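You operate a simulated robot arm through the tools that you are given. There is no shell and no other tool. Be economical: measure what you need, move in short steps, check, and stop when the job is done.

Carry out the task below with a simulated two-armed robot. There is one attempt and no reset: what you move stays moved.

TASK
Carry the orange and the white banded sub to the yellow cart on the black tray, in both hands.
Fine: scour its sludge out first; brown block wetted on the plunger can, and put back. Set down upright: orange banded sub, white banded sub. What is to be rubbed or washed off counts as gone when no trace of it is left.

Only the result counts: the job must be done as asked and must still hold three seconds after the hand-in. Knocking over, shifting, dropping, spilling or breaking anything else fails it.

THE ROBOT
Two 7-joint arms with two-finger parallel grippers on one trunk, on a base that drives. Base frame: it is fixed to the floor where the robot stands at the start and does not move with it; the origin is under the middle of the robot, x ahead of it, y to its left, z up. Readings come in m, rad, newtons and seconds.
The left shoulder is at the start at [0.07, 0.134, 1.201], the right one opposite. Places, roughly: black tray (23x16x3 cm) [0.5, 0.3, 0.9]; brass pan [0.7, 0.1, 1]; brown block (8x5x4 cm) [0.5, 0, 0.9]; top of the yellow cart [0, 0.6, 0.7]. Payload 1.57 kg a hand.
Tool frame (each hand has its own): the origin (TCP) lies between the finger pads and is the grasp point; the fingertips stand 0.03 m ahead of it; z points along the fingers, y is the line along which they close. Largest opening 0.08 m; finger width 0.017, thickness 0.012; the body of the gripper, 0.04 by 0.082 m, starts 0.08 m behind the TCP.
Orientation is that of the tool frame in the base frame, as [roll, pitch, yaw] about the fixed x, y, z axes, in that order (R = Rz(yaw) Ry(pitch) Rx(roll)). With the fingers straight down and closing along the base's y, the tool's x points along the base's -x, its y along +y and its z along -z.

THE INTERFACE
- The arms move only by the tool move_arm. It takes "left_targets", "right_targets" or both (then of equal length, played together; a hand with none holds still); each is a list of rows, each an object (a shift or turn left out is 0, a gripper value left out holds the last) with "linear": the shift along the tool's x, y, z in m, a list of three; "rotation": the turn, a rotation vector about the tool's x, y, z in rad, a list of three; "fingers": the finger opening in m, from 0 to 0.08. In form: [{"linear": [x, y, z], "rotation": [wx, wy, wz], "fingers": fingers}, ...]. A call has 1 to 20 rows; each row shifts and turns the commanded pose from where the row before left it, along the tool's axes as they then stand. A row lasts 0.2 s, in which the tool goes at most 0.05 m and 0.15 rad; a call with a longer step from one row to the next is refused whole, and so is a gripper value outside its range. A pose out of reach is approached as far as the arm can. The call stops where the force on the tool passes 90 N (or 10 N more than at its start, if that is more) or the arm is blocked; 0.2 s more then pass. Each finger travels about 0.153 m/s and halts on what it meets, pressing with about 37 N; the grip force reading is that of the motor and also rises with nothing between the fingers. The clock runs only during rows and for 0.2 s after the last one: add rows that do not move to give the fingers time. The reply holds the time, the measured pose of the TCP, the force on the tool along the base axes, the opening and the grip force, in the units named above and with some noise, with the torque about the TCP (base axes, N m) and any sound that the robot's microphone picked up, and new pictures: "pictures" is both (left out), scene, wrist or none (wrist: the cameras of the hands that moved).
- Cameras (640 x 400 px; columns grow to the right, rows downward): "scene" is now at [0.1182, 0.0438, 1.4151]; the picture's right is [0.53, -0.84, 0.00], its down [-0.61, -0.38, -0.69] and it looks along [0.59, 0.37, -0.72] (base axes); focal length 214 px, centre (320, 200). "left" rides on the left gripper at [0.072, 0.007, -0.122] in its tool frame; the picture's right is [-0.09, 1.00, 0.00], its down [-0.84, -0.08, -0.54] and it looks along [-0.54, -0.05, 0.84] (tool axes); focal length 238 px, centre (320, 200). "right" rides on the right gripper at [0.072, -0.007, -0.122] in its tool frame; the picture's right is [0.09, 1.00, 0.00], its down [-0.84, 0.08, -0.54] and it looks along [-0.54, 0.05, 0.84] (tool axes); focal length 238 px, centre (320, 200). There is no depth. A picture from a camera that has moved, and an enlarged one, comes with that camera's place and axes in the base frame and with its lens.
- slide_trunk(by): slides the trunk up (or, below 0, down) by that many m; the arms and the scene camera ride with it, the base frame stays. It gives what a move gives, with no picture.
- base_move(legs): drives the robot by 1 to 6 legs, each [ahead, left, turn to the left] in m, m and rad, along the robot's own axes; the way and the turn of a leg run together, so that a leg with both is an arc; at most 1.5 m and 3.142 rad a leg. The arms and the cameras ride along, it lands a little off, and it stops where it bumps. It gives what a move gives, and a new picture of the scene camera.
- turn_head(pan, tilt): turns the head with the scene camera to pan (to the left, within 1.501 rad either way) and tilt (down, from -0.506 to 1.204), counted from straight ahead of the robot. It gives what a move gives, and a new picture of the scene camera.
- close_up(camera, box): a new picture of the part [left, top, right, bottom] of that camera's present view, enlarged. The clock stands still meanwhile.
- close_job(): hands the job in; it is judged then, once.

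Work in short steps. Places have to be worked out from the pictures, the camera data and where the tool is seen: move nearer, look again, correct. Check each grasp and each placing, and mend what went wrong. You have 120 turns and 260 pictures in all, those below and enlarged ones among them. Open the grippers and draw the arms clear of the work before you hand the job in, unless the task says otherwise; then end with one line.

The tools are called by a JSON object that holds its "api" and its "payload". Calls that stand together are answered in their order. move_arm: Moves the arms, as the interface text tells. Its arguments: {"type":"object","properties":{"left_targets":{"type":"array"},"right_targets":{"type":"array"},"pictures":{"type":"string","enum":["both","scene","wrist","none"]}},"required":[]} The other tools are called the same way: slide_trunk (by) slides the trunk up or down; base_move (legs) drives the base; turn_head (pan, tilt) turns the head that bears the scene camera; close_up (camera, box) takes an enlarged picture of a part of a camera's view; close_job () hands the job in.

At the start:

```text
t: 0.0
left_tcp_pos: [0.3599, 0.3911, 1.2241]
left_tool_rot: [-3.141, 0.003, -3.14]
left_ft_force: [0.4, -0.2, 0.5]
left_ft_torque: [0.0, -0.03, -0.02]
left_gripper_width: 0.08
left_grasp_force: 0.1
right_tcp_pos: [0.3286, 0.0161, 1.2901]
right_tool_rot: [-3.141, 0.001, -3.141]
right_ft_force: [-0.3, -1.1, -0.4]
right_ft_torque: [0.04, -0.02, 0.0]
right_gripper_width: 0.0801
right_grasp_force: 0.0
trunk travel left (down, up): [-0.775, 0.165]
robot x, y, heading: [-0.0023, 0.0026, -0.002]
head pan, tilt: [0.564, 0.803]
```

scene: 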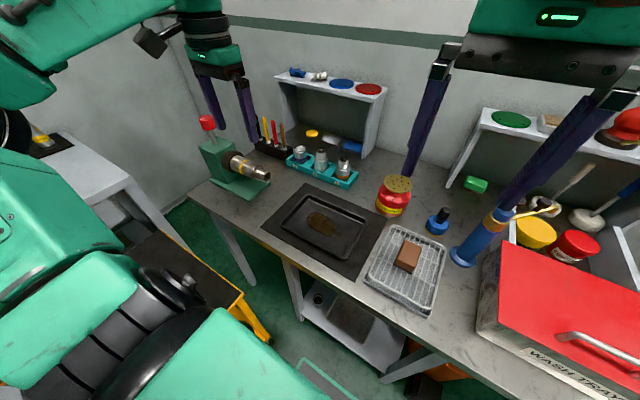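
right: 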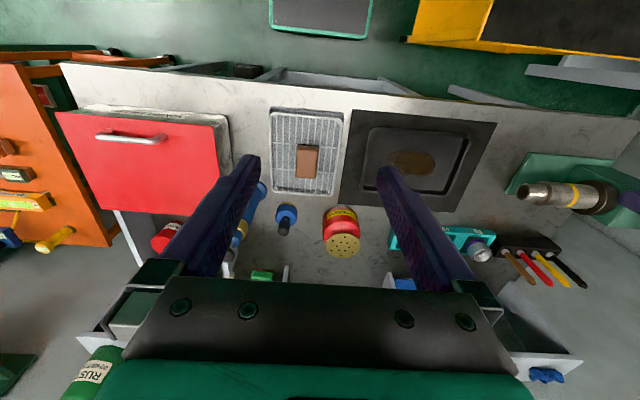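
left: 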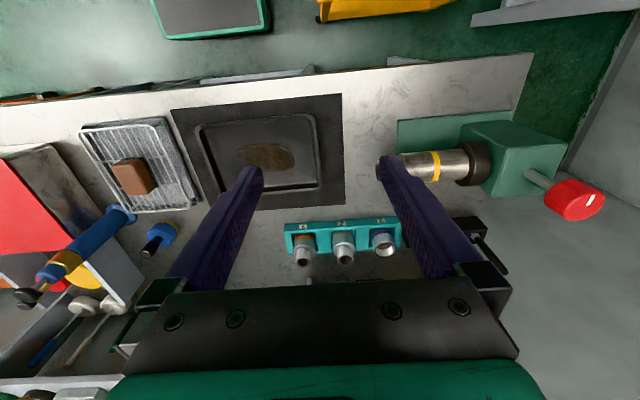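

I start by looking closely at the subs, the can and the tray.

{"api": "close_up", "payload": {"camera": "left", "box": [260, 190, 420, 290]}}

{"api": "close_up", "payload": {"camera": "scene", "box": [250, 110, 410, 210]}}

{"api": "close_up", "payload": {"camera": "scene", "box": [340, 160, 500, 320]}}

{"api": "turn_head", "payload": {"pan": 1.4, "tilt": 0.9}}

```text
4.00 times, centred on (340, 240) of left
camera zoom: at [0.2895, 0.3975, 1.3466], right [0.09, 1.0, 0.0], down [0.84, -0.08, 0.54], along [0.54, -0.05, -0.84], focal length 953 px, centre (240, 40)
```

zoom: 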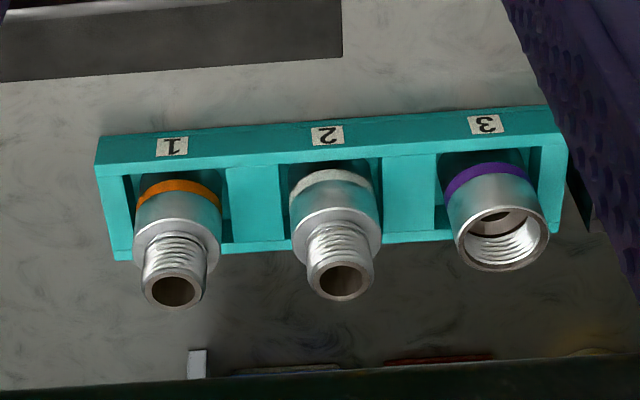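

```text
4.00 times, centred on (330, 160) of scene
camera zoom: at [0.1182, 0.0438, 1.4151], right [0.53, -0.84, 0.0], down [-0.61, -0.38, -0.69], along [0.59, 0.37, -0.72], focal length 858 px, centre (280, 360)
```

zoom: 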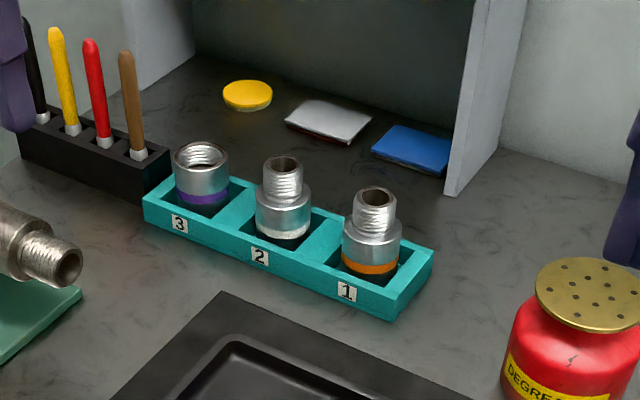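

```text
2.50 times, centred on (420, 240) of scene
camera zoom: at [0.1182, 0.0438, 1.4151], right [0.53, -0.84, 0.0], down [-0.61, -0.38, -0.69], along [0.59, 0.37, -0.72], focal length 536 px, centre (70, 100)
```

zoom: 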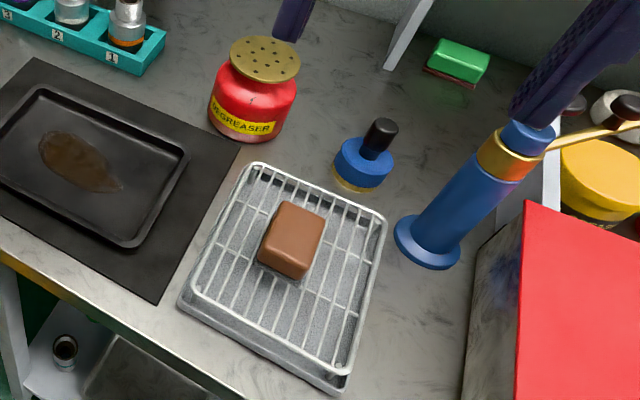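

```text
t: 1.2
left_tcp_pos: [0.3618, 0.3917, 1.2234]
left_tool_rot: [3.14, 0.002, -3.14]
left_ft_force: [-0.4, -0.4, -0.5]
left_ft_torque: [0.0, -0.02, -0.02]
left_gripper_width: 0.0803
left_grasp_force: 0.0
right_tcp_pos: [0.3291, 0.0155, 1.2897]
right_tool_rot: [3.141, 0.0, -3.14]
right_ft_force: [-0.7, 1.2, 1.5]
right_ft_torque: [0.01, -0.01, 0.01]
right_gripper_width: 0.0798
right_grasp_force: 0.0
trunk travel left (down, up): [-0.775, 0.165]
robot x, y, heading: [-0.0009, -0.0004, 0.003]
head pan, tilt: [1.4, 0.901]
camera scene: at [0.0632, 0.075, 1.4075], right [0.99, -0.17, 0.0], down [-0.13, -0.77, -0.62], along [0.11, 0.61, -0.78], focal length 214 px, centre (320, 200)
```

scene: 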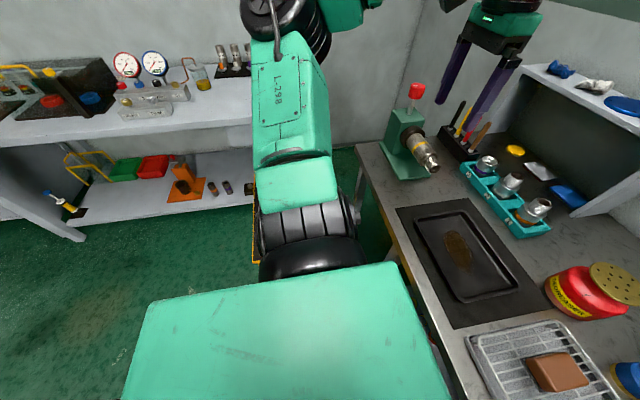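

The can is a degreaser with a brass plunger pan; the orange sub (slot 1) and white sub (slot 2) are identified. I bring the right hand above the block to measure.

{"api": "move_arm", "payload": {"right_targets": [{"linear": [-0.02, 0, 0.03]}, {"linear": [-0.02, 0, 0.04]}, {"linear": [-0.02, 0, 0.04]}, {"linear": [-0.02, 0, 0.04]}]}}

{"api": "turn_head", "payload": {"pan": 0.3, "tilt": 0.9}}

```text
t: 2.2
left_tcp_pos: [0.3621, 0.3919, 1.2229]
left_tool_rot: [-3.141, 0.0, -3.14]
left_ft_force: [0.4, 0.8, 0.5]
left_ft_torque: [0.0, 0.03, 0.0]
left_gripper_width: 0.0802
left_grasp_force: 0.1
right_tcp_pos: [0.4102, 0.015, 1.1388]
right_tool_rot: [-3.141, 0.001, -3.141]
right_ft_force: [0.0, -0.2, -0.3]
right_ft_torque: [-0.06, 0.04, 0.0]
right_gripper_width: 0.0801
right_grasp_force: 0.1
trunk travel left (down, up): [-0.775, 0.165]
robot x, y, heading: [0.0007, -0.0022, -0.0]
head pan, tilt: [1.4, 0.901]
camera scene: at [0.0649, 0.0749, 1.4075], right [0.99, -0.17, 0.0], down [-0.13, -0.77, -0.62], along [0.1, 0.61, -0.78], focal length 214 px, centre (320, 200)
camera right: at [0.3386, 0.0075, 1.2614], right [-0.09, 1.0, 0.0], down [0.84, 0.08, 0.54], along [0.54, 0.05, -0.84], focal length 238 px, centre (320, 200)
```

scene: 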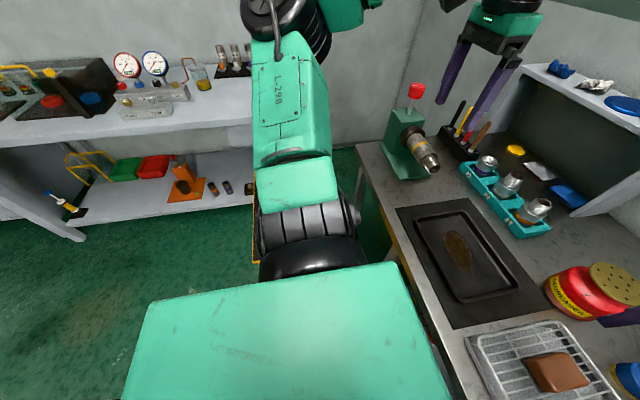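
right: 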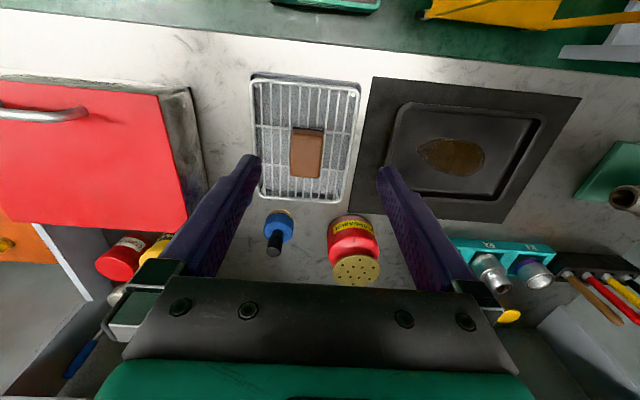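

```text
t: 3.5
left_tcp_pos: [0.3614, 0.391, 1.2241]
left_tool_rot: [3.14, 0.003, -3.139]
left_ft_force: [-0.2, 0.3, 0.2]
left_ft_torque: [0.0, -0.01, -0.02]
left_gripper_width: 0.0797
left_grasp_force: 0.0
right_tcp_pos: [0.4074, 0.0147, 1.1406]
right_tool_rot: [-3.139, -0.001, 3.141]
right_ft_force: [0.5, -0.4, -0.5]
right_ft_torque: [0.01, 0.01, 0.03]
right_gripper_width: 0.0801
right_grasp_force: 0.1
trunk travel left (down, up): [-0.775, 0.165]
robot x, y, heading: [0.0016, -0.0018, -0.004]
head pan, tilt: [0.3, 0.901]
camera scene: at [0.1224, 0.023, 1.4075], right [0.3, -0.96, 0.0], down [-0.75, -0.23, -0.62], along [0.59, 0.18, -0.78], focal length 214 px, centre (320, 200)
```

scene: 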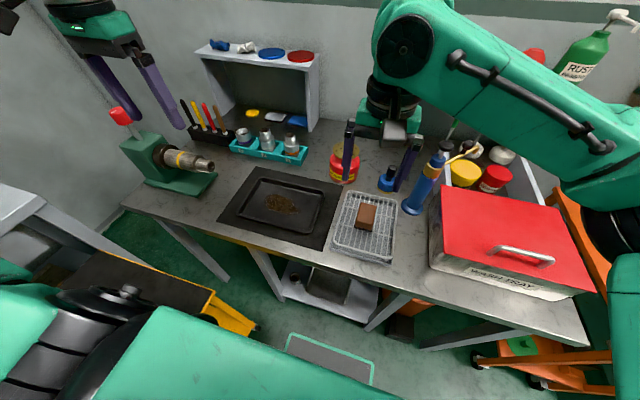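

Zoom in for precise corners of the block.

{"api": "close_up", "payload": {"camera": "right", "box": [240, 60, 400, 160]}}

{"api": "close_up", "payload": {"camera": "scene", "box": [210, 150, 370, 250]}}

```text
4.00 times, centred on (320, 110) of right
camera zoom: at [0.3367, 0.0077, 1.2625], right [-0.09, 1.0, 0.0], down [0.84, 0.08, 0.54], along [0.54, 0.05, -0.84], focal length 953 px, centre (320, 560)
```

zoom: 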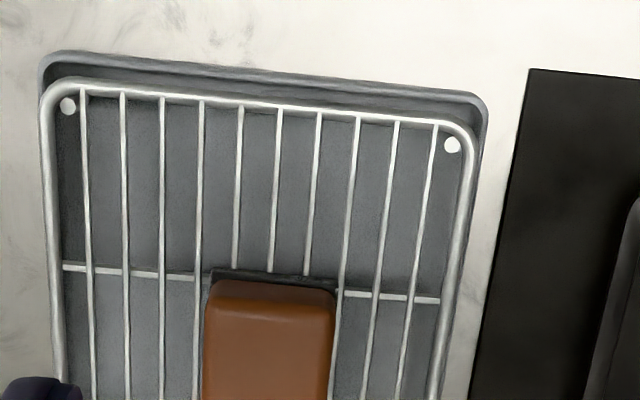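

```text
4.00 times, centred on (290, 200) of scene
camera zoom: at [0.1224, 0.023, 1.4075], right [0.3, -0.96, 0.0], down [-0.75, -0.23, -0.62], along [0.59, 0.18, -0.78], focal length 858 px, centre (440, 200)
```

zoom: 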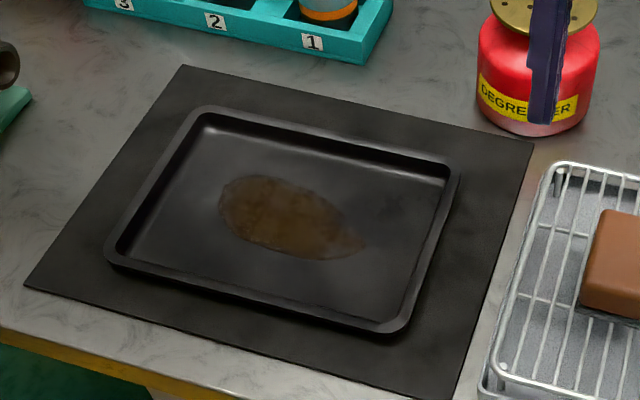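

I move above the block and open fully.

{"api": "move_arm", "payload": {"right_targets": [{"linear": [-0.025, -0.005, 0.03]}, {"linear": [-0.025, -0.005, 0.03]}, {"linear": [-0.02, -0.005, 0.04]}], "pictures": "both"}}

```text
t: 4.3
left_tcp_pos: [0.3629, 0.392, 1.224]
left_tool_rot: [-3.141, -0.001, -3.141]
left_ft_force: [-0.8, 0.1, -0.1]
left_ft_torque: [-0.01, -0.01, 0.02]
left_gripper_width: 0.0799
left_grasp_force: 0.1
right_tcp_pos: [0.4811, 0.0007, 1.0427]
right_tool_rot: [-3.141, 0.0, 3.141]
right_ft_force: [0.9, 0.3, 0.2]
right_ft_torque: [-0.02, 0.05, 0.0]
right_gripper_width: 0.0799
right_grasp_force: 0.1
trunk travel left (down, up): [-0.775, 0.165]
robot x, y, heading: [-0.0021, -0.0029, -0.003]
head pan, tilt: [0.3, 0.901]
camera scene: at [0.1233, 0.023, 1.4075], right [0.3, -0.96, 0.0], down [-0.75, -0.23, -0.62], along [0.59, 0.18, -0.78], focal length 214 px, centre (320, 200)
camera right: at [0.4099, -0.0072, 1.1647], right [-0.09, 1.0, 0.0], down [0.84, 0.08, 0.54], along [0.54, 0.05, -0.84], focal length 238 px, centre (320, 200)
```

scene: 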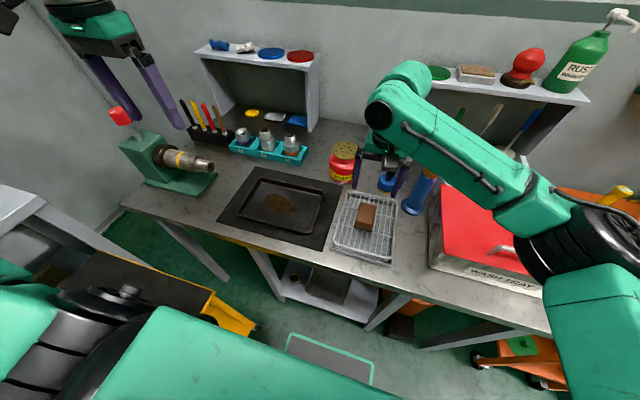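
right: 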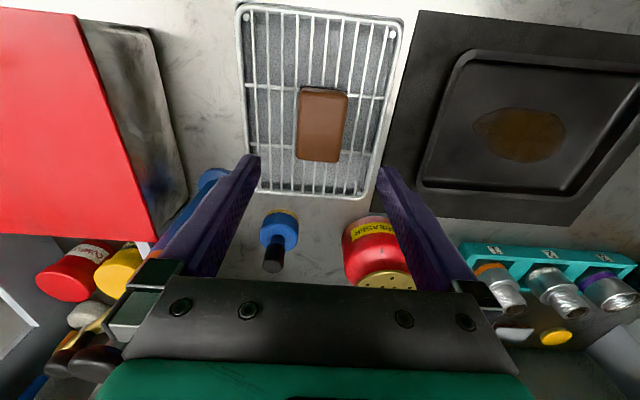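

Block top centre ≈ (0.479, 0.000, 0.90), right under the TCP. I descend to z≈0.905 and grip.

{"api": "move_arm", "payload": {"right_targets": [{"linear": [0.0, 0, 0.04]}, {"linear": [0.002, 0, 0.04]}, {"linear": [0, 0, 0.04]}, {"linear": [0, 0, 0.017]}], "pictures": "both"}}

```text
t: 5.5
left_tcp_pos: [0.3503, 0.3886, 1.227]
left_tool_rot: [3.141, 0.011, -3.14]
left_ft_force: [-0.5, 0.5, -0.7]
left_ft_torque: [-0.01, 0.0, 0.0]
left_gripper_width: 0.08
left_grasp_force: 0.1
right_tcp_pos: [0.4768, -0.0013, 0.9204]
right_tool_rot: [3.137, 0.038, 3.141]
right_ft_force: [-17.2, -1.9, 31.8]
right_ft_torque: [-1.44, 0.75, -0.75]
right_gripper_width: 0.0799
right_grasp_force: 0.1
trunk travel left (down, up): [-0.775, 0.165]
robot x, y, heading: [0.0009, 0.0019, -0.003]
head pan, tilt: [0.3, 0.901]
stopped in row 4 (right hand): the force on the tool passed its limit (the readings are from after the stop); the commanded pose is now the measured one
camera scene: at [0.1093, 0.0214, 1.4085], right [0.29, -0.96, 0.0], down [-0.74, -0.23, -0.63], along [0.6, 0.18, -0.78], focal length 214 px, centre (320, 200)
camera right: at [0.4011, -0.0081, 1.0399], right [-0.09, 1.0, 0.0], down [0.82, 0.08, 0.57], along [0.57, 0.05, -0.82], focal length 238 px, centre (320, 200)
```

scene: 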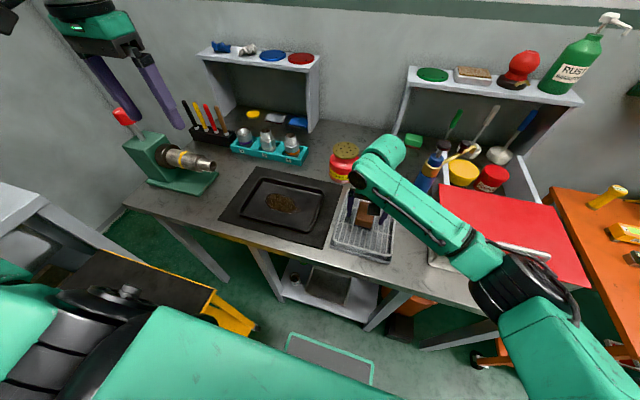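
right: 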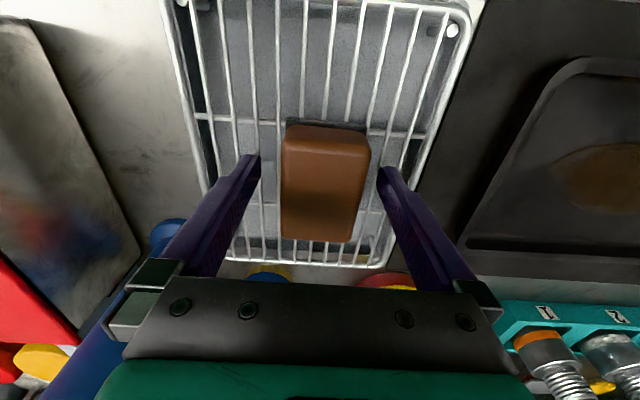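

The fingertips met the rack wires (block top is really ~0.92). I lift 1 cm, level the tool and check.

{"api": "move_arm", "payload": {"right_targets": [{"linear": [0, 0, -0.008]}, {"linear": [0, 0, -0.001], "rotation": [0, 0.038, 0]}, {}], "pictures": "both"}}

```text
t: 6.3
left_tcp_pos: [0.3612, 0.3921, 1.2236]
left_tool_rot: [3.141, 0.003, -3.139]
left_ft_force: [0.4, 0.6, -0.2]
left_ft_torque: [-0.01, 0.01, 0.02]
left_gripper_width: 0.0803
left_grasp_force: 0.1
right_tcp_pos: [0.4842, -0.0008, 0.9236]
right_tool_rot: [3.14, -0.012, 3.141]
right_ft_force: [0.0, 0.3, 0.2]
right_ft_torque: [0.01, 0.01, 0.02]
right_gripper_width: 0.0801
right_grasp_force: 0.1
trunk travel left (down, up): [-0.775, 0.165]
robot x, y, heading: [-0.0033, -0.0005, -0.003]
head pan, tilt: [0.3, 0.901]
camera scene: at [0.1218, 0.0228, 1.4074], right [0.3, -0.96, 0.0], down [-0.75, -0.23, -0.62], along [0.59, 0.18, -0.78], focal length 214 px, centre (320, 200)
camera right: at [0.4147, -0.0077, 1.0458], right [-0.09, 1.0, 0.0], down [0.84, 0.08, 0.53], along [0.53, 0.05, -0.85], focal length 238 px, centre (320, 200)
```

scene: 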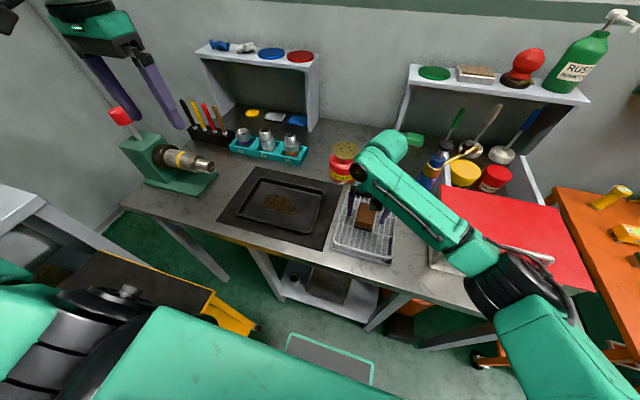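
right: 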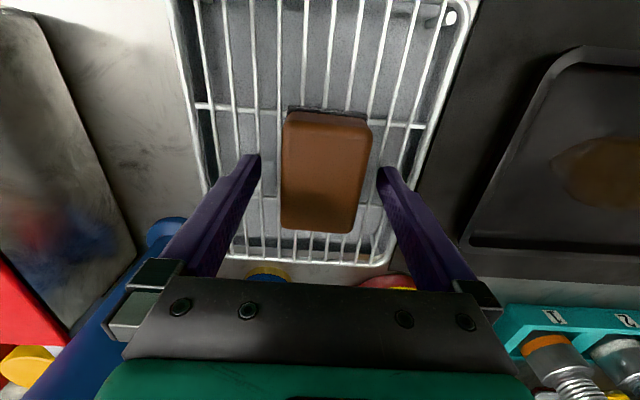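

Clear of contact now; I shift 8 mm toward the block's middle and close.

{"api": "move_arm", "payload": {"right_targets": [{"linear": [0.008, 0.002, 0.0], "rotation": [0, -0.012, 0]}, {"fingers": 0.04}, {"fingers": 0.03}, {"fingers": 0.03}, {"fingers": 0.03}], "pictures": "wrist"}}

```text
t: 7.5
left_tcp_pos: [0.3612, 0.3914, 1.224]
left_tool_rot: [-3.141, 0.002, -3.14]
left_ft_force: [-0.7, -1.0, -0.2]
left_ft_torque: [0.0, -0.02, -0.02]
left_gripper_width: 0.08
left_grasp_force: 0.1
right_tcp_pos: [0.4777, 0.0016, 0.9228]
right_tool_rot: [3.139, 0.0, 3.14]
right_ft_force: [0.5, -0.1, 0.5]
right_ft_torque: [-0.01, 0.06, 0.01]
right_gripper_width: 0.0491
right_grasp_force: 36.9
trunk travel left (down, up): [-0.775, 0.165]
robot x, y, heading: [0.0013, 0.004, 0.003]
head pan, tilt: [0.3, 0.901]
camera right: at [0.4058, -0.0054, 1.0451], right [-0.09, 1.0, 0.0], down [0.84, 0.08, 0.54], along [0.54, 0.05, -0.84], focal length 238 px, centre (320, 200)
```

right: 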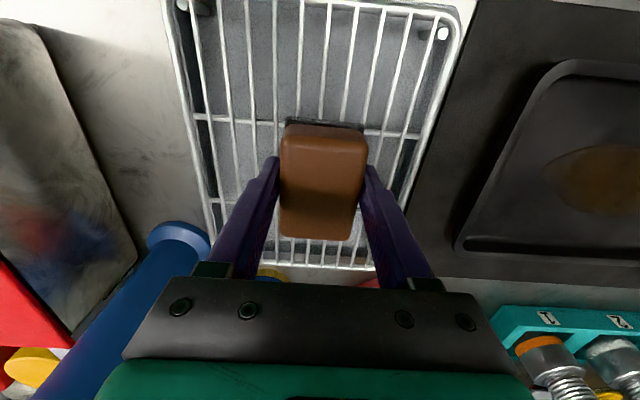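

Held (0.049 m). I lift it straight up and look at the can with the scene camera.

{"api": "move_arm", "payload": {"right_targets": [{"linear": [0, 0, -0.03]}, {"linear": [0, 0, -0.04]}, {"linear": [0, 0, -0.04]}, {"linear": [0, 0, -0.04]}, {}], "pictures": "both"}}

{"api": "close_up", "payload": {"camera": "scene", "box": [270, 110, 430, 210]}}

```text
t: 8.7
left_tcp_pos: [0.362, 0.3913, 1.2238]
left_tool_rot: [3.141, 0.001, -3.139]
left_ft_force: [-0.7, 0.5, -0.8]
left_ft_torque: [-0.01, 0.03, 0.01]
left_gripper_width: 0.0799
left_grasp_force: 0.0
right_tcp_pos: [0.4774, 0.0032, 1.0742]
right_tool_rot: [3.141, 0.0, 3.141]
right_ft_force: [-0.2, 0.0, -0.7]
right_ft_torque: [-0.02, 0.03, 0.0]
right_gripper_width: 0.0493
right_grasp_force: 36.8
trunk travel left (down, up): [-0.775, 0.165]
robot x, y, heading: [0.0003, 0.0044, 0.003]
head pan, tilt: [0.3, 0.901]
camera scene: at [0.1229, 0.0229, 1.4075], right [0.3, -0.96, 0.0], down [-0.75, -0.23, -0.62], along [0.59, 0.18, -0.78], focal length 214 px, centre (320, 200)
camera right: at [0.4074, -0.0049, 1.1963], right [-0.09, 1.0, 0.0], down [0.84, 0.08, 0.54], along [0.54, 0.05, -0.84], focal length 238 px, centre (320, 200)
```

scene: 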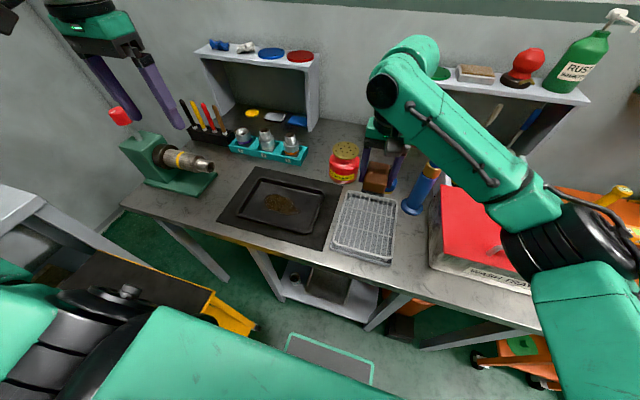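
right: 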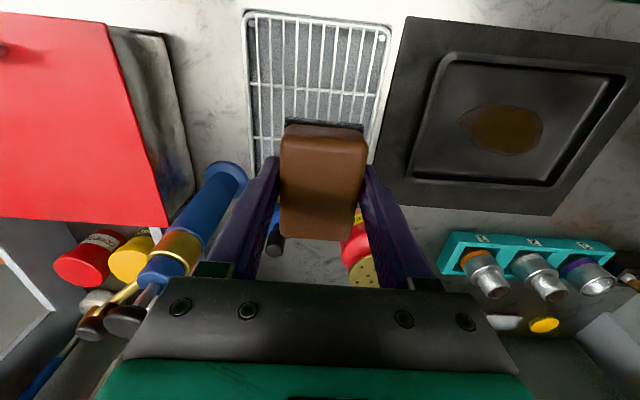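

```text
4.00 times, centred on (350, 160) of scene
camera zoom: at [0.1229, 0.0229, 1.4075], right [0.3, -0.96, 0.0], down [-0.75, -0.23, -0.62], along [0.59, 0.18, -0.78], focal length 858 px, centre (200, 360)
```

zoom: 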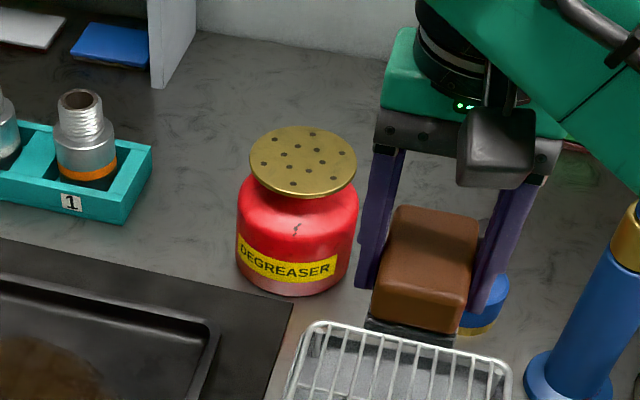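

The fingertips are nearly flush with the block's underside, poor for scouring. I set it back on the rack, regrip ~12 mm higher and lift again.

{"api": "move_arm", "payload": {"right_targets": [{"linear": [0, -0.001, 0.04]}, {"linear": [0, 0, 0.04]}, {"linear": [0, 0, 0.04]}, {"linear": [0, 0, 0.03]}, {}], "pictures": "none"}}

{"api": "move_arm", "payload": {"right_targets": [{"fingers": 0.08}, {"fingers": 0.08}, {"linear": [0, 0, -0.012]}, {"fingers": 0.03}, {"fingers": 0.03}, {"fingers": 0.03}], "pictures": "wrist"}}

```text
t: 9.9
left_tcp_pos: [0.3616, 0.3918, 1.2243]
left_tool_rot: [3.141, 0.004, -3.14]
left_ft_force: [0.1, -0.5, -0.2]
left_ft_torque: [0.01, 0.0, 0.02]
left_gripper_width: 0.0804
left_grasp_force: 0.0
right_tcp_pos: [0.4771, 0.0027, 0.9237]
right_tool_rot: [3.14, 0.001, -3.141]
right_ft_force: [1.5, 0.1, 6.1]
right_ft_torque: [-0.12, 0.23, 0.01]
right_gripper_width: 0.0491
right_grasp_force: 37.7
trunk travel left (down, up): [-0.775, 0.165]
robot x, y, heading: [-0.0006, 0.0017, 0.001]
head pan, tilt: [0.3, 0.901]
```

```text
t: 11.3
left_tcp_pos: [0.3622, 0.3919, 1.2238]
left_tool_rot: [-3.142, 0.001, -3.139]
left_ft_force: [-0.2, 0.2, -0.1]
left_ft_torque: [0.02, 0.0, -0.01]
left_gripper_width: 0.0801
left_grasp_force: 0.2
right_tcp_pos: [0.4786, 0.0016, 0.9351]
right_tool_rot: [3.14, 0.002, 3.141]
right_ft_force: [-1.0, -0.4, -0.1]
right_ft_torque: [-0.02, 0.03, -0.04]
right_gripper_width: 0.0469
right_grasp_force: 37.0
trunk travel left (down, up): [-0.775, 0.165]
robot x, y, heading: [0.0011, -0.0008, 0.001]
head pan, tilt: [0.3, 0.901]
camera right: at [0.4069, -0.0054, 1.0565], right [-0.09, 1.0, 0.0], down [0.84, 0.08, 0.54], along [0.54, 0.05, -0.84], focal length 238 px, centre (320, 200)
```

right: 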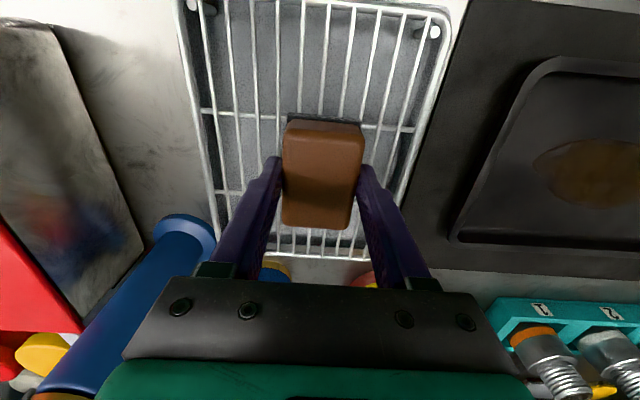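

Regripped higher. I lift, and move the left hand so its camera sees the can from a second angle.

{"api": "move_arm", "payload": {"right_targets": [{"linear": [0, 0, -0.04]}, {"linear": [0, 0, -0.04]}, {"linear": [0, 0, -0.04]}, {"linear": [0, 0, -0.03]}], "left_targets": [{"linear": [0, -0.04, 0]}, {"linear": [0, -0.04, 0]}, {"linear": [0, -0.03, 0]}, {}], "pictures": "wrist"}}

```text
t: 12.3
left_tcp_pos: [0.3623, 0.2819, 1.2256]
left_tool_rot: [-3.141, 0.001, -3.139]
left_ft_force: [-0.4, 0.0, 0.7]
left_ft_torque: [-0.02, -0.04, 0.02]
left_gripper_width: 0.0799
left_grasp_force: 0.0
right_tcp_pos: [0.4774, 0.0016, 1.0857]
right_tool_rot: [3.14, 0.0, -3.141]
right_ft_force: [-0.2, -0.7, -1.2]
right_ft_torque: [0.01, -0.03, 0.0]
right_gripper_width: 0.0472
right_grasp_force: 36.9
trunk travel left (down, up): [-0.775, 0.165]
robot x, y, heading: [0.0006, 0.0011, 0.004]
head pan, tilt: [0.3, 0.901]
camera right: at [0.4065, -0.0059, 1.2068], right [-0.09, 1.0, 0.0], down [0.84, 0.08, 0.54], along [0.54, 0.05, -0.84], focal length 238 px, centre (320, 200)
camera left: at [0.2885, 0.2876, 1.3478], right [0.09, 1.0, 0.0], down [0.84, -0.08, 0.54], along [0.54, -0.05, -0.84], focal length 238 px, centre (320, 200)
```

right: 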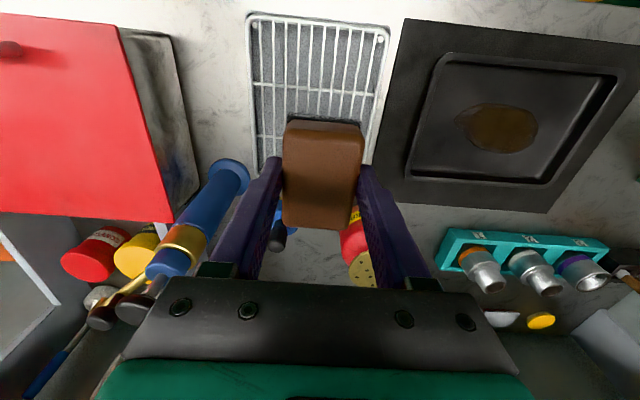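
left: 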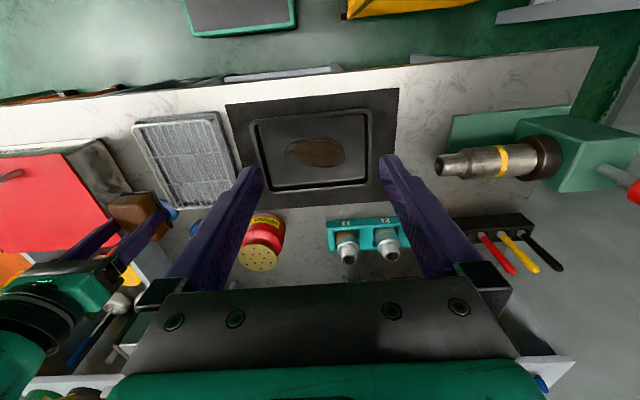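

Triangulated: pan centre ≈ (0.682, 0.105, 0.963). I move the block toward it at z≈1.09.

{"api": "move_arm", "payload": {"right_targets": [{"linear": [-0.04, 0.02, 0]}, {"linear": [-0.04, 0.02, 0]}, {"linear": [-0.04, 0.02, 0]}, {"linear": [-0.04, 0.02, 0]}, {"linear": [-0.04, 0.02, 0]}, {"linear": [-0.003, 0.003, 0]}, {}], "pictures": "both"}}

{"api": "close_up", "payload": {"camera": "scene", "box": [270, 90, 430, 190]}}

```text
t: 13.9
left_tcp_pos: [0.3609, 0.281, 1.2258]
left_tool_rot: [3.142, 0.001, -3.14]
left_ft_force: [0.1, -0.7, -0.4]
left_ft_torque: [0.03, 0.02, 0.02]
left_gripper_width: 0.08
left_grasp_force: 0.1
right_tcp_pos: [0.5553, 0.0426, 1.0849]
right_tool_rot: [3.139, 0.002, 3.141]
right_ft_force: [0.4, -0.6, -1.0]
right_ft_torque: [0.01, 0.03, 0.02]
right_gripper_width: 0.0473
right_grasp_force: 37.2
right hand out of reach, approached as far as the arm can: row 2, 3, 4, 5
trunk travel left (down, up): [-0.775, 0.165]
robot x, y, heading: [0.0017, 0.0031, 0.0]
head pan, tilt: [0.3, 0.901]
camera scene: at [0.1229, 0.0223, 1.4075], right [0.3, -0.96, 0.0], down [-0.75, -0.23, -0.62], along [0.59, 0.18, -0.78], focal length 214 px, centre (320, 200)
camera right: at [0.4841, 0.0344, 1.2069], right [-0.09, 1.0, 0.0], down [0.84, 0.08, 0.54], along [0.54, 0.05, -0.84], focal length 238 px, centre (320, 200)
```

scene: 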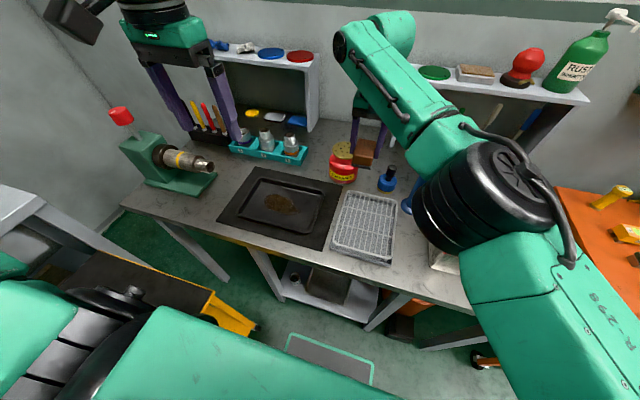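
right: 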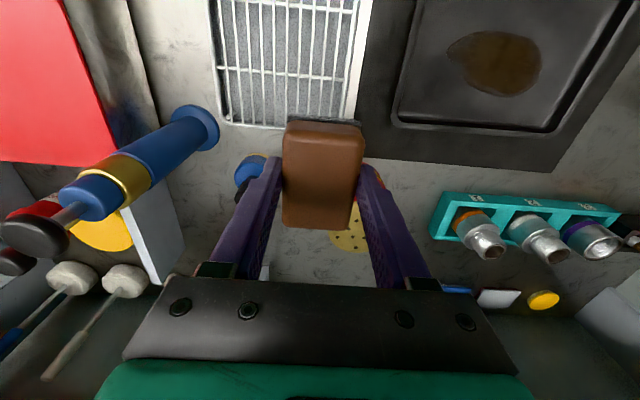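

```text
4.00 times, centred on (350, 140) of scene
camera zoom: at [0.1229, 0.0223, 1.4075], right [0.3, -0.96, 0.0], down [-0.75, -0.23, -0.62], along [0.59, 0.18, -0.78], focal length 858 px, centre (200, 440)
```

zoom: 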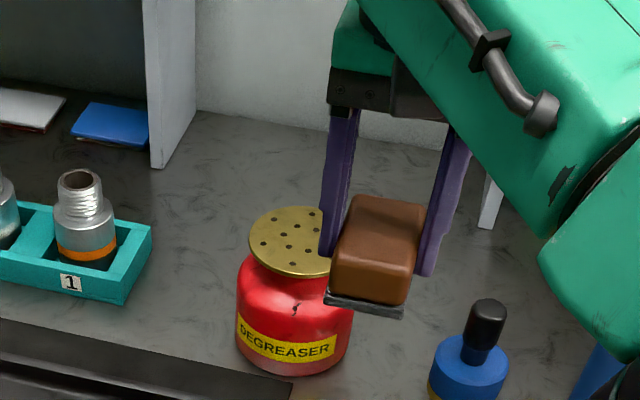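

The can is out of reach from here; the robot must drive forward ~0.17 m. I check clearance in front of the base first.

{"api": "turn_head", "payload": {"pan": 0.0, "tilt": 1.204}}

```text
t: 14.7
left_tcp_pos: [0.361, 0.2808, 1.2246]
left_tool_rot: [-3.141, 0.002, -3.141]
left_ft_force: [1.2, 0.9, -0.3]
left_ft_torque: [-0.02, 0.0, -0.01]
left_gripper_width: 0.0802
left_grasp_force: 0.0
right_tcp_pos: [0.5547, 0.0433, 1.0847]
right_tool_rot: [3.139, -0.002, 3.141]
right_ft_force: [-0.5, 0.1, -1.0]
right_ft_torque: [-0.02, -0.01, -0.03]
right_gripper_width: 0.0472
right_grasp_force: 36.8
trunk travel left (down, up): [-0.775, 0.165]
robot x, y, heading: [-0.0001, -0.0022, -0.005]
head pan, tilt: [0.0, 1.201]
camera scene: at [0.1065, 0.0007, 1.3877], right [0.0, -1.0, 0.0], down [-0.93, 0.0, -0.36], along [0.36, 0.0, -0.93], focal length 214 px, centre (320, 200)
```

scene: 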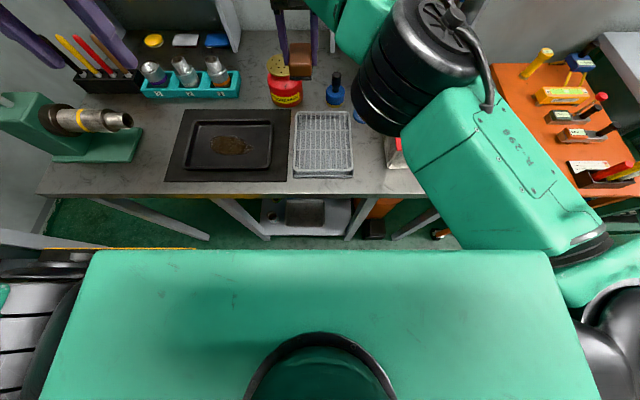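

Torso front is ≈0.14, the table edge ≈0.33. I creep forward 0.08 m, watching for a bump.

{"api": "base_move", "payload": {"legs": [[0.08, 0, 0]]}}

```text
t: 15.7
left_tcp_pos: [0.4363, 0.2819, 1.2273]
left_tool_rot: [3.142, 0.005, -3.14]
left_ft_force: [-0.7, 0.1, -0.3]
left_ft_torque: [-0.04, -0.04, -0.02]
left_gripper_width: 0.08
left_grasp_force: 0.1
right_tcp_pos: [0.6318, 0.0415, 1.0871]
right_tool_rot: [3.14, 0.004, 3.141]
right_ft_force: [-0.1, 0.3, -0.3]
right_ft_torque: [-0.02, -0.04, -0.02]
right_gripper_width: 0.0473
right_grasp_force: 37.0
trunk travel left (down, up): [-0.775, 0.165]
robot x, y, heading: [0.0797, -0.0011, 0.002]
head pan, tilt: [0.0, 1.201]
camera scene: at [0.1811, 0.0004, 1.3881], right [0.0, -1.0, 0.0], down [-0.93, 0.0, -0.37], along [0.37, 0.0, -0.93], focal length 214 px, centre (320, 200)
```

scene: 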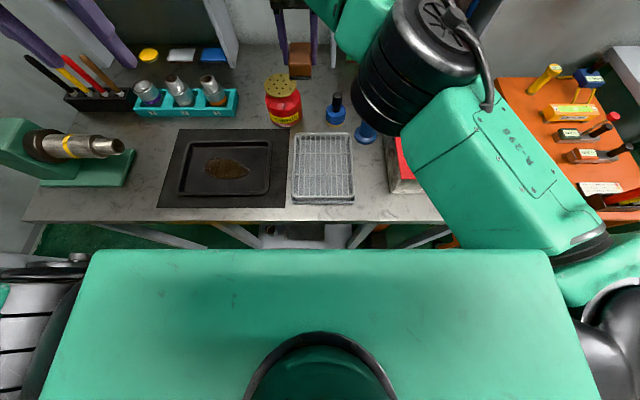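

No bump. The cart is close on the left so I won't strafe; I creep forward another 0.07 m.

{"api": "base_move", "payload": {"legs": [[0.07, 0, 0]]}}

```text
t: 16.9
left_tcp_pos: [0.5108, 0.2813, 1.2251]
left_tool_rot: [-3.142, -0.001, 3.136]
left_ft_force: [0.5, -0.7, -0.6]
left_ft_torque: [0.02, 0.06, -0.01]
left_gripper_width: 0.0799
left_grasp_force: 0.1
right_tcp_pos: [0.7041, 0.0402, 1.0828]
right_tool_rot: [3.139, -0.003, 3.134]
right_ft_force: [0.8, 0.0, -0.9]
right_ft_torque: [-0.01, 0.07, -0.02]
right_gripper_width: 0.047
right_grasp_force: 36.9
trunk travel left (down, up): [-0.775, 0.165]
robot x, y, heading: [0.1416, 0.006, -0.005]
head pan, tilt: [0.0, 1.201]
stopped in leg 1: the robot was blocked; the commanded pose is now the measured one
camera scene: at [0.256, 0.0014, 1.3871], right [-0.01, -1.0, 0.0], down [-0.93, 0.01, -0.36], along [0.36, 0.0, -0.93], focal length 214 px, centre (320, 200)
```

scene: 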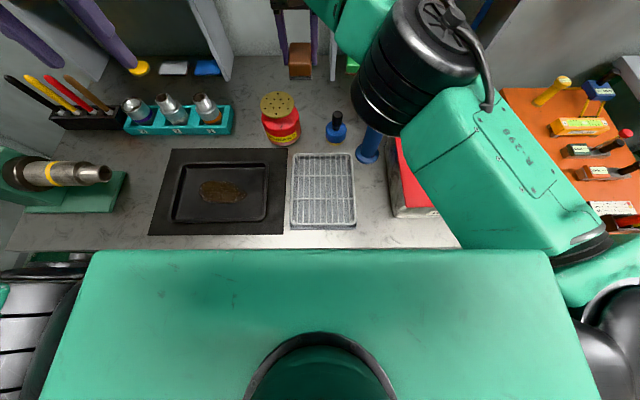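

Blocked at x≈0.145 with everything seemingly in place. I back off 1 cm and then move the block above the pan.

{"api": "base_move", "payload": {"legs": [[-0.01, 0, 0]]}}

{"api": "turn_head", "payload": {"pan": 0.0, "tilt": 0.8}}

```text
t: 17.6
left_tcp_pos: [0.5001, 0.2795, 1.2247]
left_tool_rot: [3.141, -0.001, 3.137]
left_ft_force: [-0.3, 0.4, 0.6]
left_ft_torque: [-0.02, 0.02, -0.01]
left_gripper_width: 0.0798
left_grasp_force: 0.0
right_tcp_pos: [0.6924, 0.0398, 1.084]
right_tool_rot: [3.139, -0.001, 3.135]
right_ft_force: [0.6, 0.2, -1.2]
right_ft_torque: [0.0, 0.0, 0.0]
right_gripper_width: 0.0471
right_grasp_force: 36.7
trunk travel left (down, up): [-0.775, 0.165]
robot x, y, heading: [0.1338, 0.0012, -0.004]
head pan, tilt: [0.0, 1.201]
camera scene: at [0.2446, 0.0017, 1.3873], right [-0.01, -1.0, 0.0], down [-0.93, 0.01, -0.36], along [0.36, 0.0, -0.93], focal length 214 px, centre (320, 200)
```

scene: 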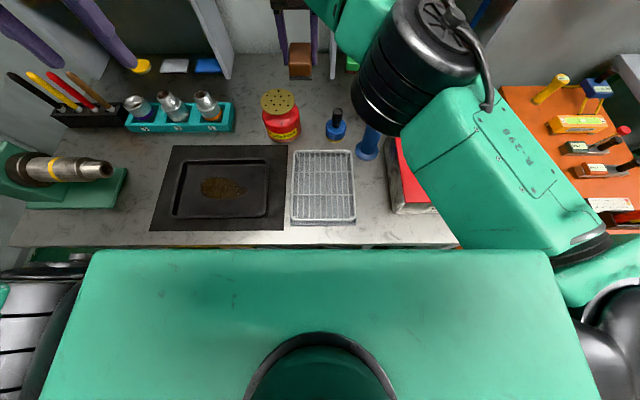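

```text
t: 18.5
left_tcp_pos: [0.4968, 0.2815, 1.2267]
left_tool_rot: [-3.141, 0.003, 3.134]
left_ft_force: [0.1, -0.4, 0.2]
left_ft_torque: [0.0, -0.03, 0.0]
left_gripper_width: 0.0797
left_grasp_force: 0.0
right_tcp_pos: [0.6894, 0.0407, 1.0859]
right_tool_rot: [3.14, 0.001, 3.135]
right_ft_force: [-0.4, 0.3, -1.9]
right_ft_torque: [0.02, 0.0, 0.01]
right_gripper_width: 0.0472
right_grasp_force: 36.9
trunk travel left (down, up): [-0.775, 0.165]
robot x, y, heading: [0.1327, 0.0026, -0.008]
head pan, tilt: [0.0, 0.799]
camera scene: at [0.2643, 0.0014, 1.4154], right [-0.01, -1.0, 0.0], down [-0.72, 0.0, -0.7], along [0.7, 0.0, -0.72], focal length 214 px, centre (320, 200)
```

scene: 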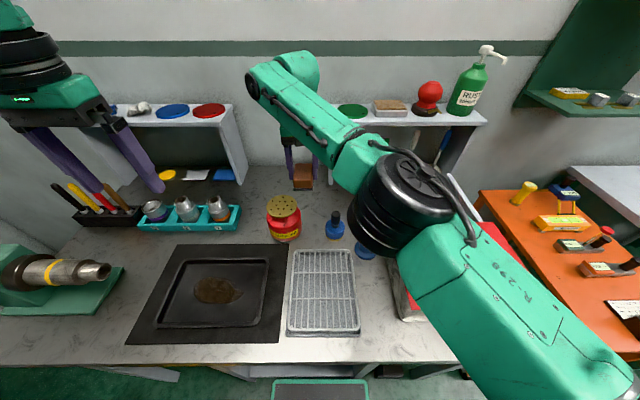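

Pan confirmed at ≈(0.678, 0.104). I move the block above it.

{"api": "move_arm", "payload": {"right_targets": [{"linear": [0.003, 0.03, 0]}, {"linear": [0.008, 0.034, 0]}, {"linear": [0, 0, 0.02]}, {}], "pictures": "both"}}

{"api": "close_up", "payload": {"camera": "scene", "box": [220, 140, 380, 240]}}

```text
t: 19.5
left_tcp_pos: [0.4972, 0.2804, 1.2255]
left_tool_rot: [3.141, 0.004, 3.136]
left_ft_force: [0.1, -0.4, 0.6]
left_ft_torque: [0.0, -0.01, 0.0]
left_gripper_width: 0.0799
left_grasp_force: 0.1
right_tcp_pos: [0.6759, 0.0663, 1.0649]
right_tool_rot: [3.14, 0.0, 3.135]
right_ft_force: [-0.8, -0.5, -1.2]
right_ft_torque: [-0.01, 0.0, -0.02]
right_gripper_width: 0.0471
right_grasp_force: 36.9
right hand out of reach, approached as far as the arm can: row 1, 2
trunk travel left (down, up): [-0.775, 0.165]
robot x, y, heading: [0.1357, -0.0031, -0.005]
head pan, tilt: [0.0, 0.799]
camera scene: at [0.2651, 0.0016, 1.4154], right [-0.01, -1.0, 0.0], down [-0.72, 0.0, -0.7], along [0.7, 0.0, -0.72], focal length 214 px, centre (320, 200)
camera right: at [0.6033, 0.0605, 1.1868], right [-0.08, 1.0, 0.0], down [0.84, 0.07, 0.54], along [0.54, 0.05, -0.84], focal length 238 px, centre (320, 200)
```

scene: 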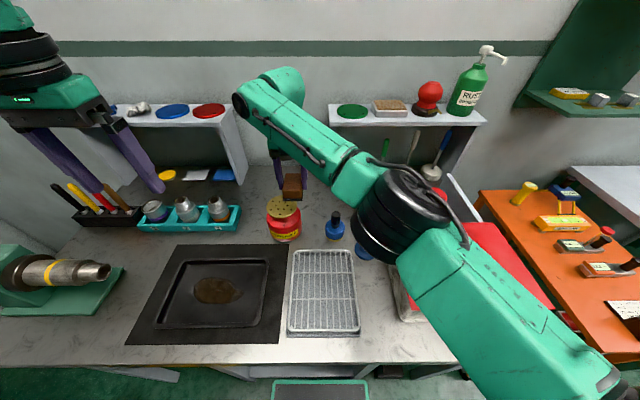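
right: 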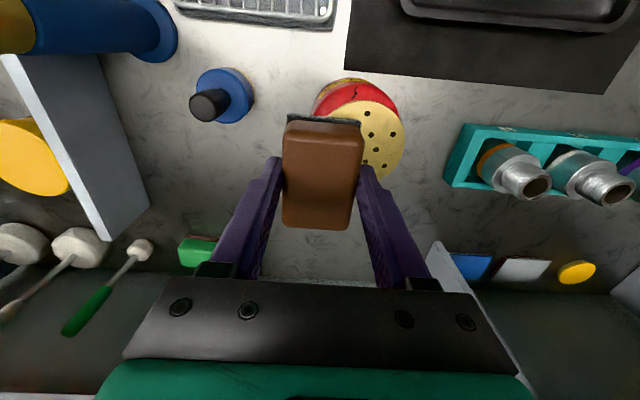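

```text
4.00 times, centred on (300, 190) of scene
camera zoom: at [0.2651, 0.0016, 1.4154], right [-0.01, -1.0, 0.0], down [-0.72, 0.0, -0.7], along [0.7, 0.0, -0.72], focal length 858 px, centre (400, 240)
```

zoom: 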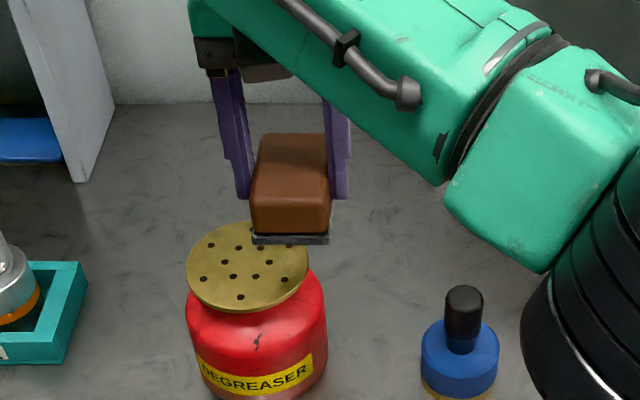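

Hand is ~4 cm short in y. I strafe left 0.07 m (block is well above the pan).

{"api": "base_move", "payload": {"legs": [[0, 0.07, 0]]}}

```text
t: 20.5
left_tcp_pos: [0.4975, 0.346, 1.226]
left_tool_rot: [3.137, 0.001, 3.136]
left_ft_force: [1.1, -0.2, 0.7]
left_ft_torque: [0.07, 0.0, -0.01]
left_gripper_width: 0.0798
left_grasp_force: 0.1
right_tcp_pos: [0.6755, 0.1318, 1.0658]
right_tool_rot: [3.135, -0.001, 3.132]
right_ft_force: [0.1, -0.5, -0.3]
right_ft_torque: [0.05, 0.01, 0.01]
right_gripper_width: 0.0472
right_grasp_force: 36.8
trunk travel left (down, up): [-0.775, 0.165]
robot x, y, heading: [0.1375, 0.0734, -0.008]
head pan, tilt: [0.0, 0.799]
camera scene: at [0.2655, 0.0658, 1.4154], right [-0.01, -1.0, 0.0], down [-0.72, 0.01, -0.7], along [0.7, 0.0, -0.72], focal length 214 px, centre (320, 200)
```

scene: 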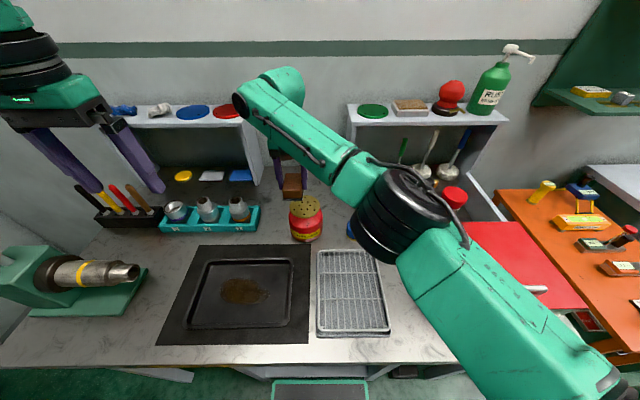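

Now I align over the pan (0.678, 0.105) and lower to just above it.

{"api": "move_arm", "payload": {"right_targets": [{"linear": [-0.002, -0.027, 0]}, {"linear": [0, 0, 0.03]}, {}], "pictures": "wrist"}}

{"api": "close_up", "payload": {"camera": "scene", "box": [230, 140, 390, 240]}}

```text
t: 21.3
left_tcp_pos: [0.4969, 0.3534, 1.2246]
left_tool_rot: [-3.141, 0.001, 3.135]
left_ft_force: [-1.0, 0.2, -0.2]
left_ft_torque: [-0.03, 0.04, 0.01]
left_gripper_width: 0.0798
left_grasp_force: 0.0
right_tcp_pos: [0.6751, 0.1115, 1.0357]
right_tool_rot: [-3.141, 0.001, 3.133]
right_ft_force: [0.0, -0.5, -0.3]
right_ft_torque: [-0.01, -0.03, 0.02]
right_gripper_width: 0.047
right_grasp_force: 36.8
trunk travel left (down, up): [-0.775, 0.165]
robot x, y, heading: [0.1362, 0.0713, -0.005]
head pan, tilt: [0.0, 0.799]
camera right: at [0.6047, 0.1048, 1.1574], right [-0.08, 1.0, 0.0], down [0.84, 0.07, 0.54], along [0.54, 0.05, -0.84], focal length 238 px, centre (320, 200)
```

right: 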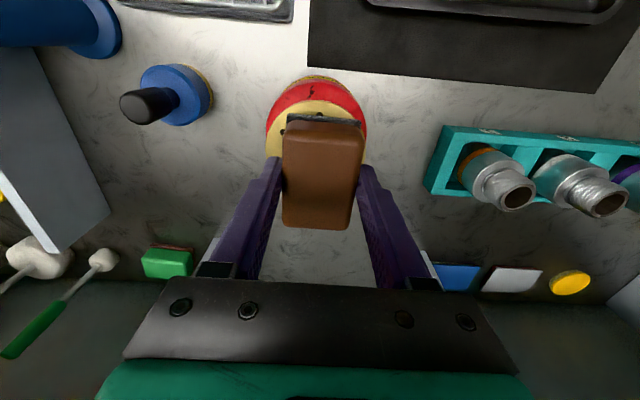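

```text
4.00 times, centred on (310, 190) of scene
camera zoom: at [0.2652, 0.0747, 1.4154], right [-0.01, -1.0, 0.0], down [-0.72, 0.0, -0.7], along [0.7, -0.01, -0.72], focal length 858 px, centre (360, 240)
```

zoom: 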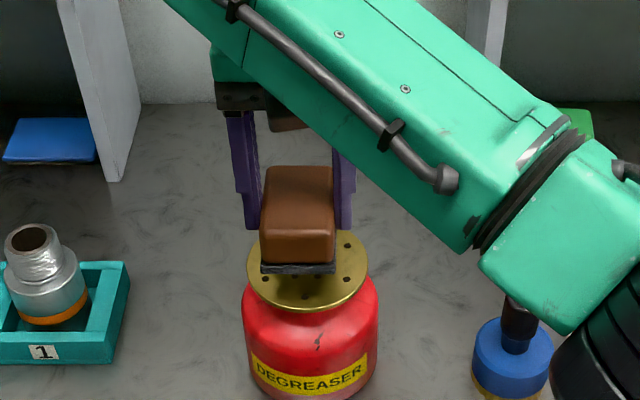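

Aligned within 5 mm. I correct y and press down in small steps onto the pan.

{"api": "move_arm", "payload": {"right_targets": [{"linear": [0, -0.005, 0.015]}, {"linear": [0, 0, 0.01]}, {"linear": [0, 0, 0.005]}, {"linear": [0, 0, 0.005]}], "pictures": "none"}}

{"api": "close_up", "payload": {"camera": "scene", "box": [230, 140, 390, 240]}}

```text
t: 22.3
left_tcp_pos: [0.4974, 0.3499, 1.2262]
left_tool_rot: [3.141, 0.003, 3.137]
left_ft_force: [-0.4, 0.2, 0.2]
left_ft_torque: [0.01, -0.02, 0.01]
left_gripper_width: 0.0801
left_grasp_force: 0.0
right_tcp_pos: [0.6765, 0.1044, 0.9997]
right_tool_rot: [3.14, 0.002, 3.131]
right_ft_force: [0.5, -0.5, 1.0]
right_ft_torque: [-0.07, -0.06, -0.01]
right_gripper_width: 0.0472
right_grasp_force: 36.8
trunk travel left (down, up): [-0.775, 0.165]
robot x, y, heading: [0.1309, 0.075, -0.007]
head pan, tilt: [0.0, 0.799]
```

```text
4.00 times, centred on (310, 190) of scene
camera zoom: at [0.2652, 0.0718, 1.4155], right [-0.01, -1.0, 0.0], down [-0.72, 0.01, -0.7], along [0.7, -0.01, -0.72], focal length 858 px, centre (360, 240)
```

zoom: 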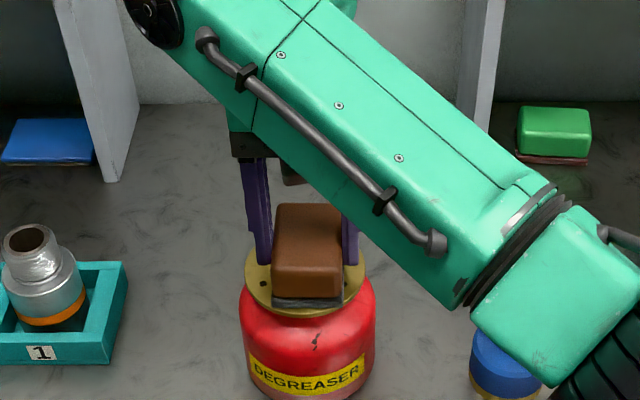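

Nearly touching; I press on in small steps.

{"api": "move_arm", "payload": {"right_targets": [{"linear": [0, 0, 0.004]}, {"linear": [0, 0, 0.004]}, {"linear": [0, 0, 0.004]}], "pictures": "none"}}

{"api": "close_up", "payload": {"camera": "scene", "box": [230, 140, 390, 240]}}

```text
t: 23.1
left_tcp_pos: [0.4939, 0.3501, 1.2286]
left_tool_rot: [-3.141, 0.005, 3.136]
left_ft_force: [-0.4, -0.1, 0.1]
left_ft_torque: [0.02, 0.01, 0.01]
left_gripper_width: 0.08
left_grasp_force: 0.0
right_tcp_pos: [0.6768, 0.1045, 0.9931]
right_tool_rot: [3.136, 0.01, 3.135]
right_ft_force: [6.9, -1.1, 31.0]
right_ft_torque: [-0.04, 0.08, 0.04]
right_gripper_width: 0.0473
right_grasp_force: 37.0
trunk travel left (down, up): [-0.775, 0.165]
robot x, y, heading: [0.1345, 0.0736, -0.011]
head pan, tilt: [0.0, 0.799]
```

```text
4.00 times, centred on (310, 190) of scene
camera zoom: at [0.2618, 0.0711, 1.4163], right [-0.01, -1.0, 0.0], down [-0.71, 0.01, -0.7], along [0.7, -0.01, -0.72], focal length 858 px, centre (360, 240)
```

zoom: 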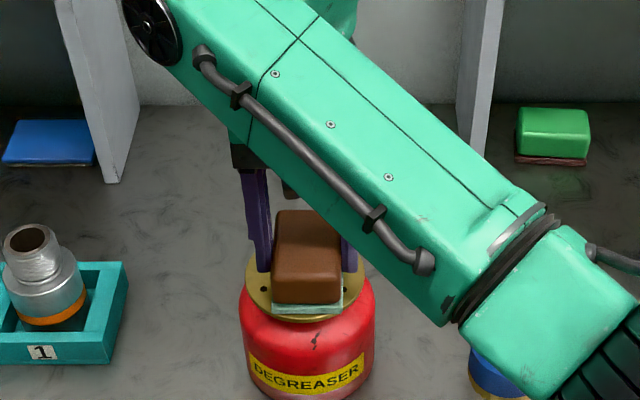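

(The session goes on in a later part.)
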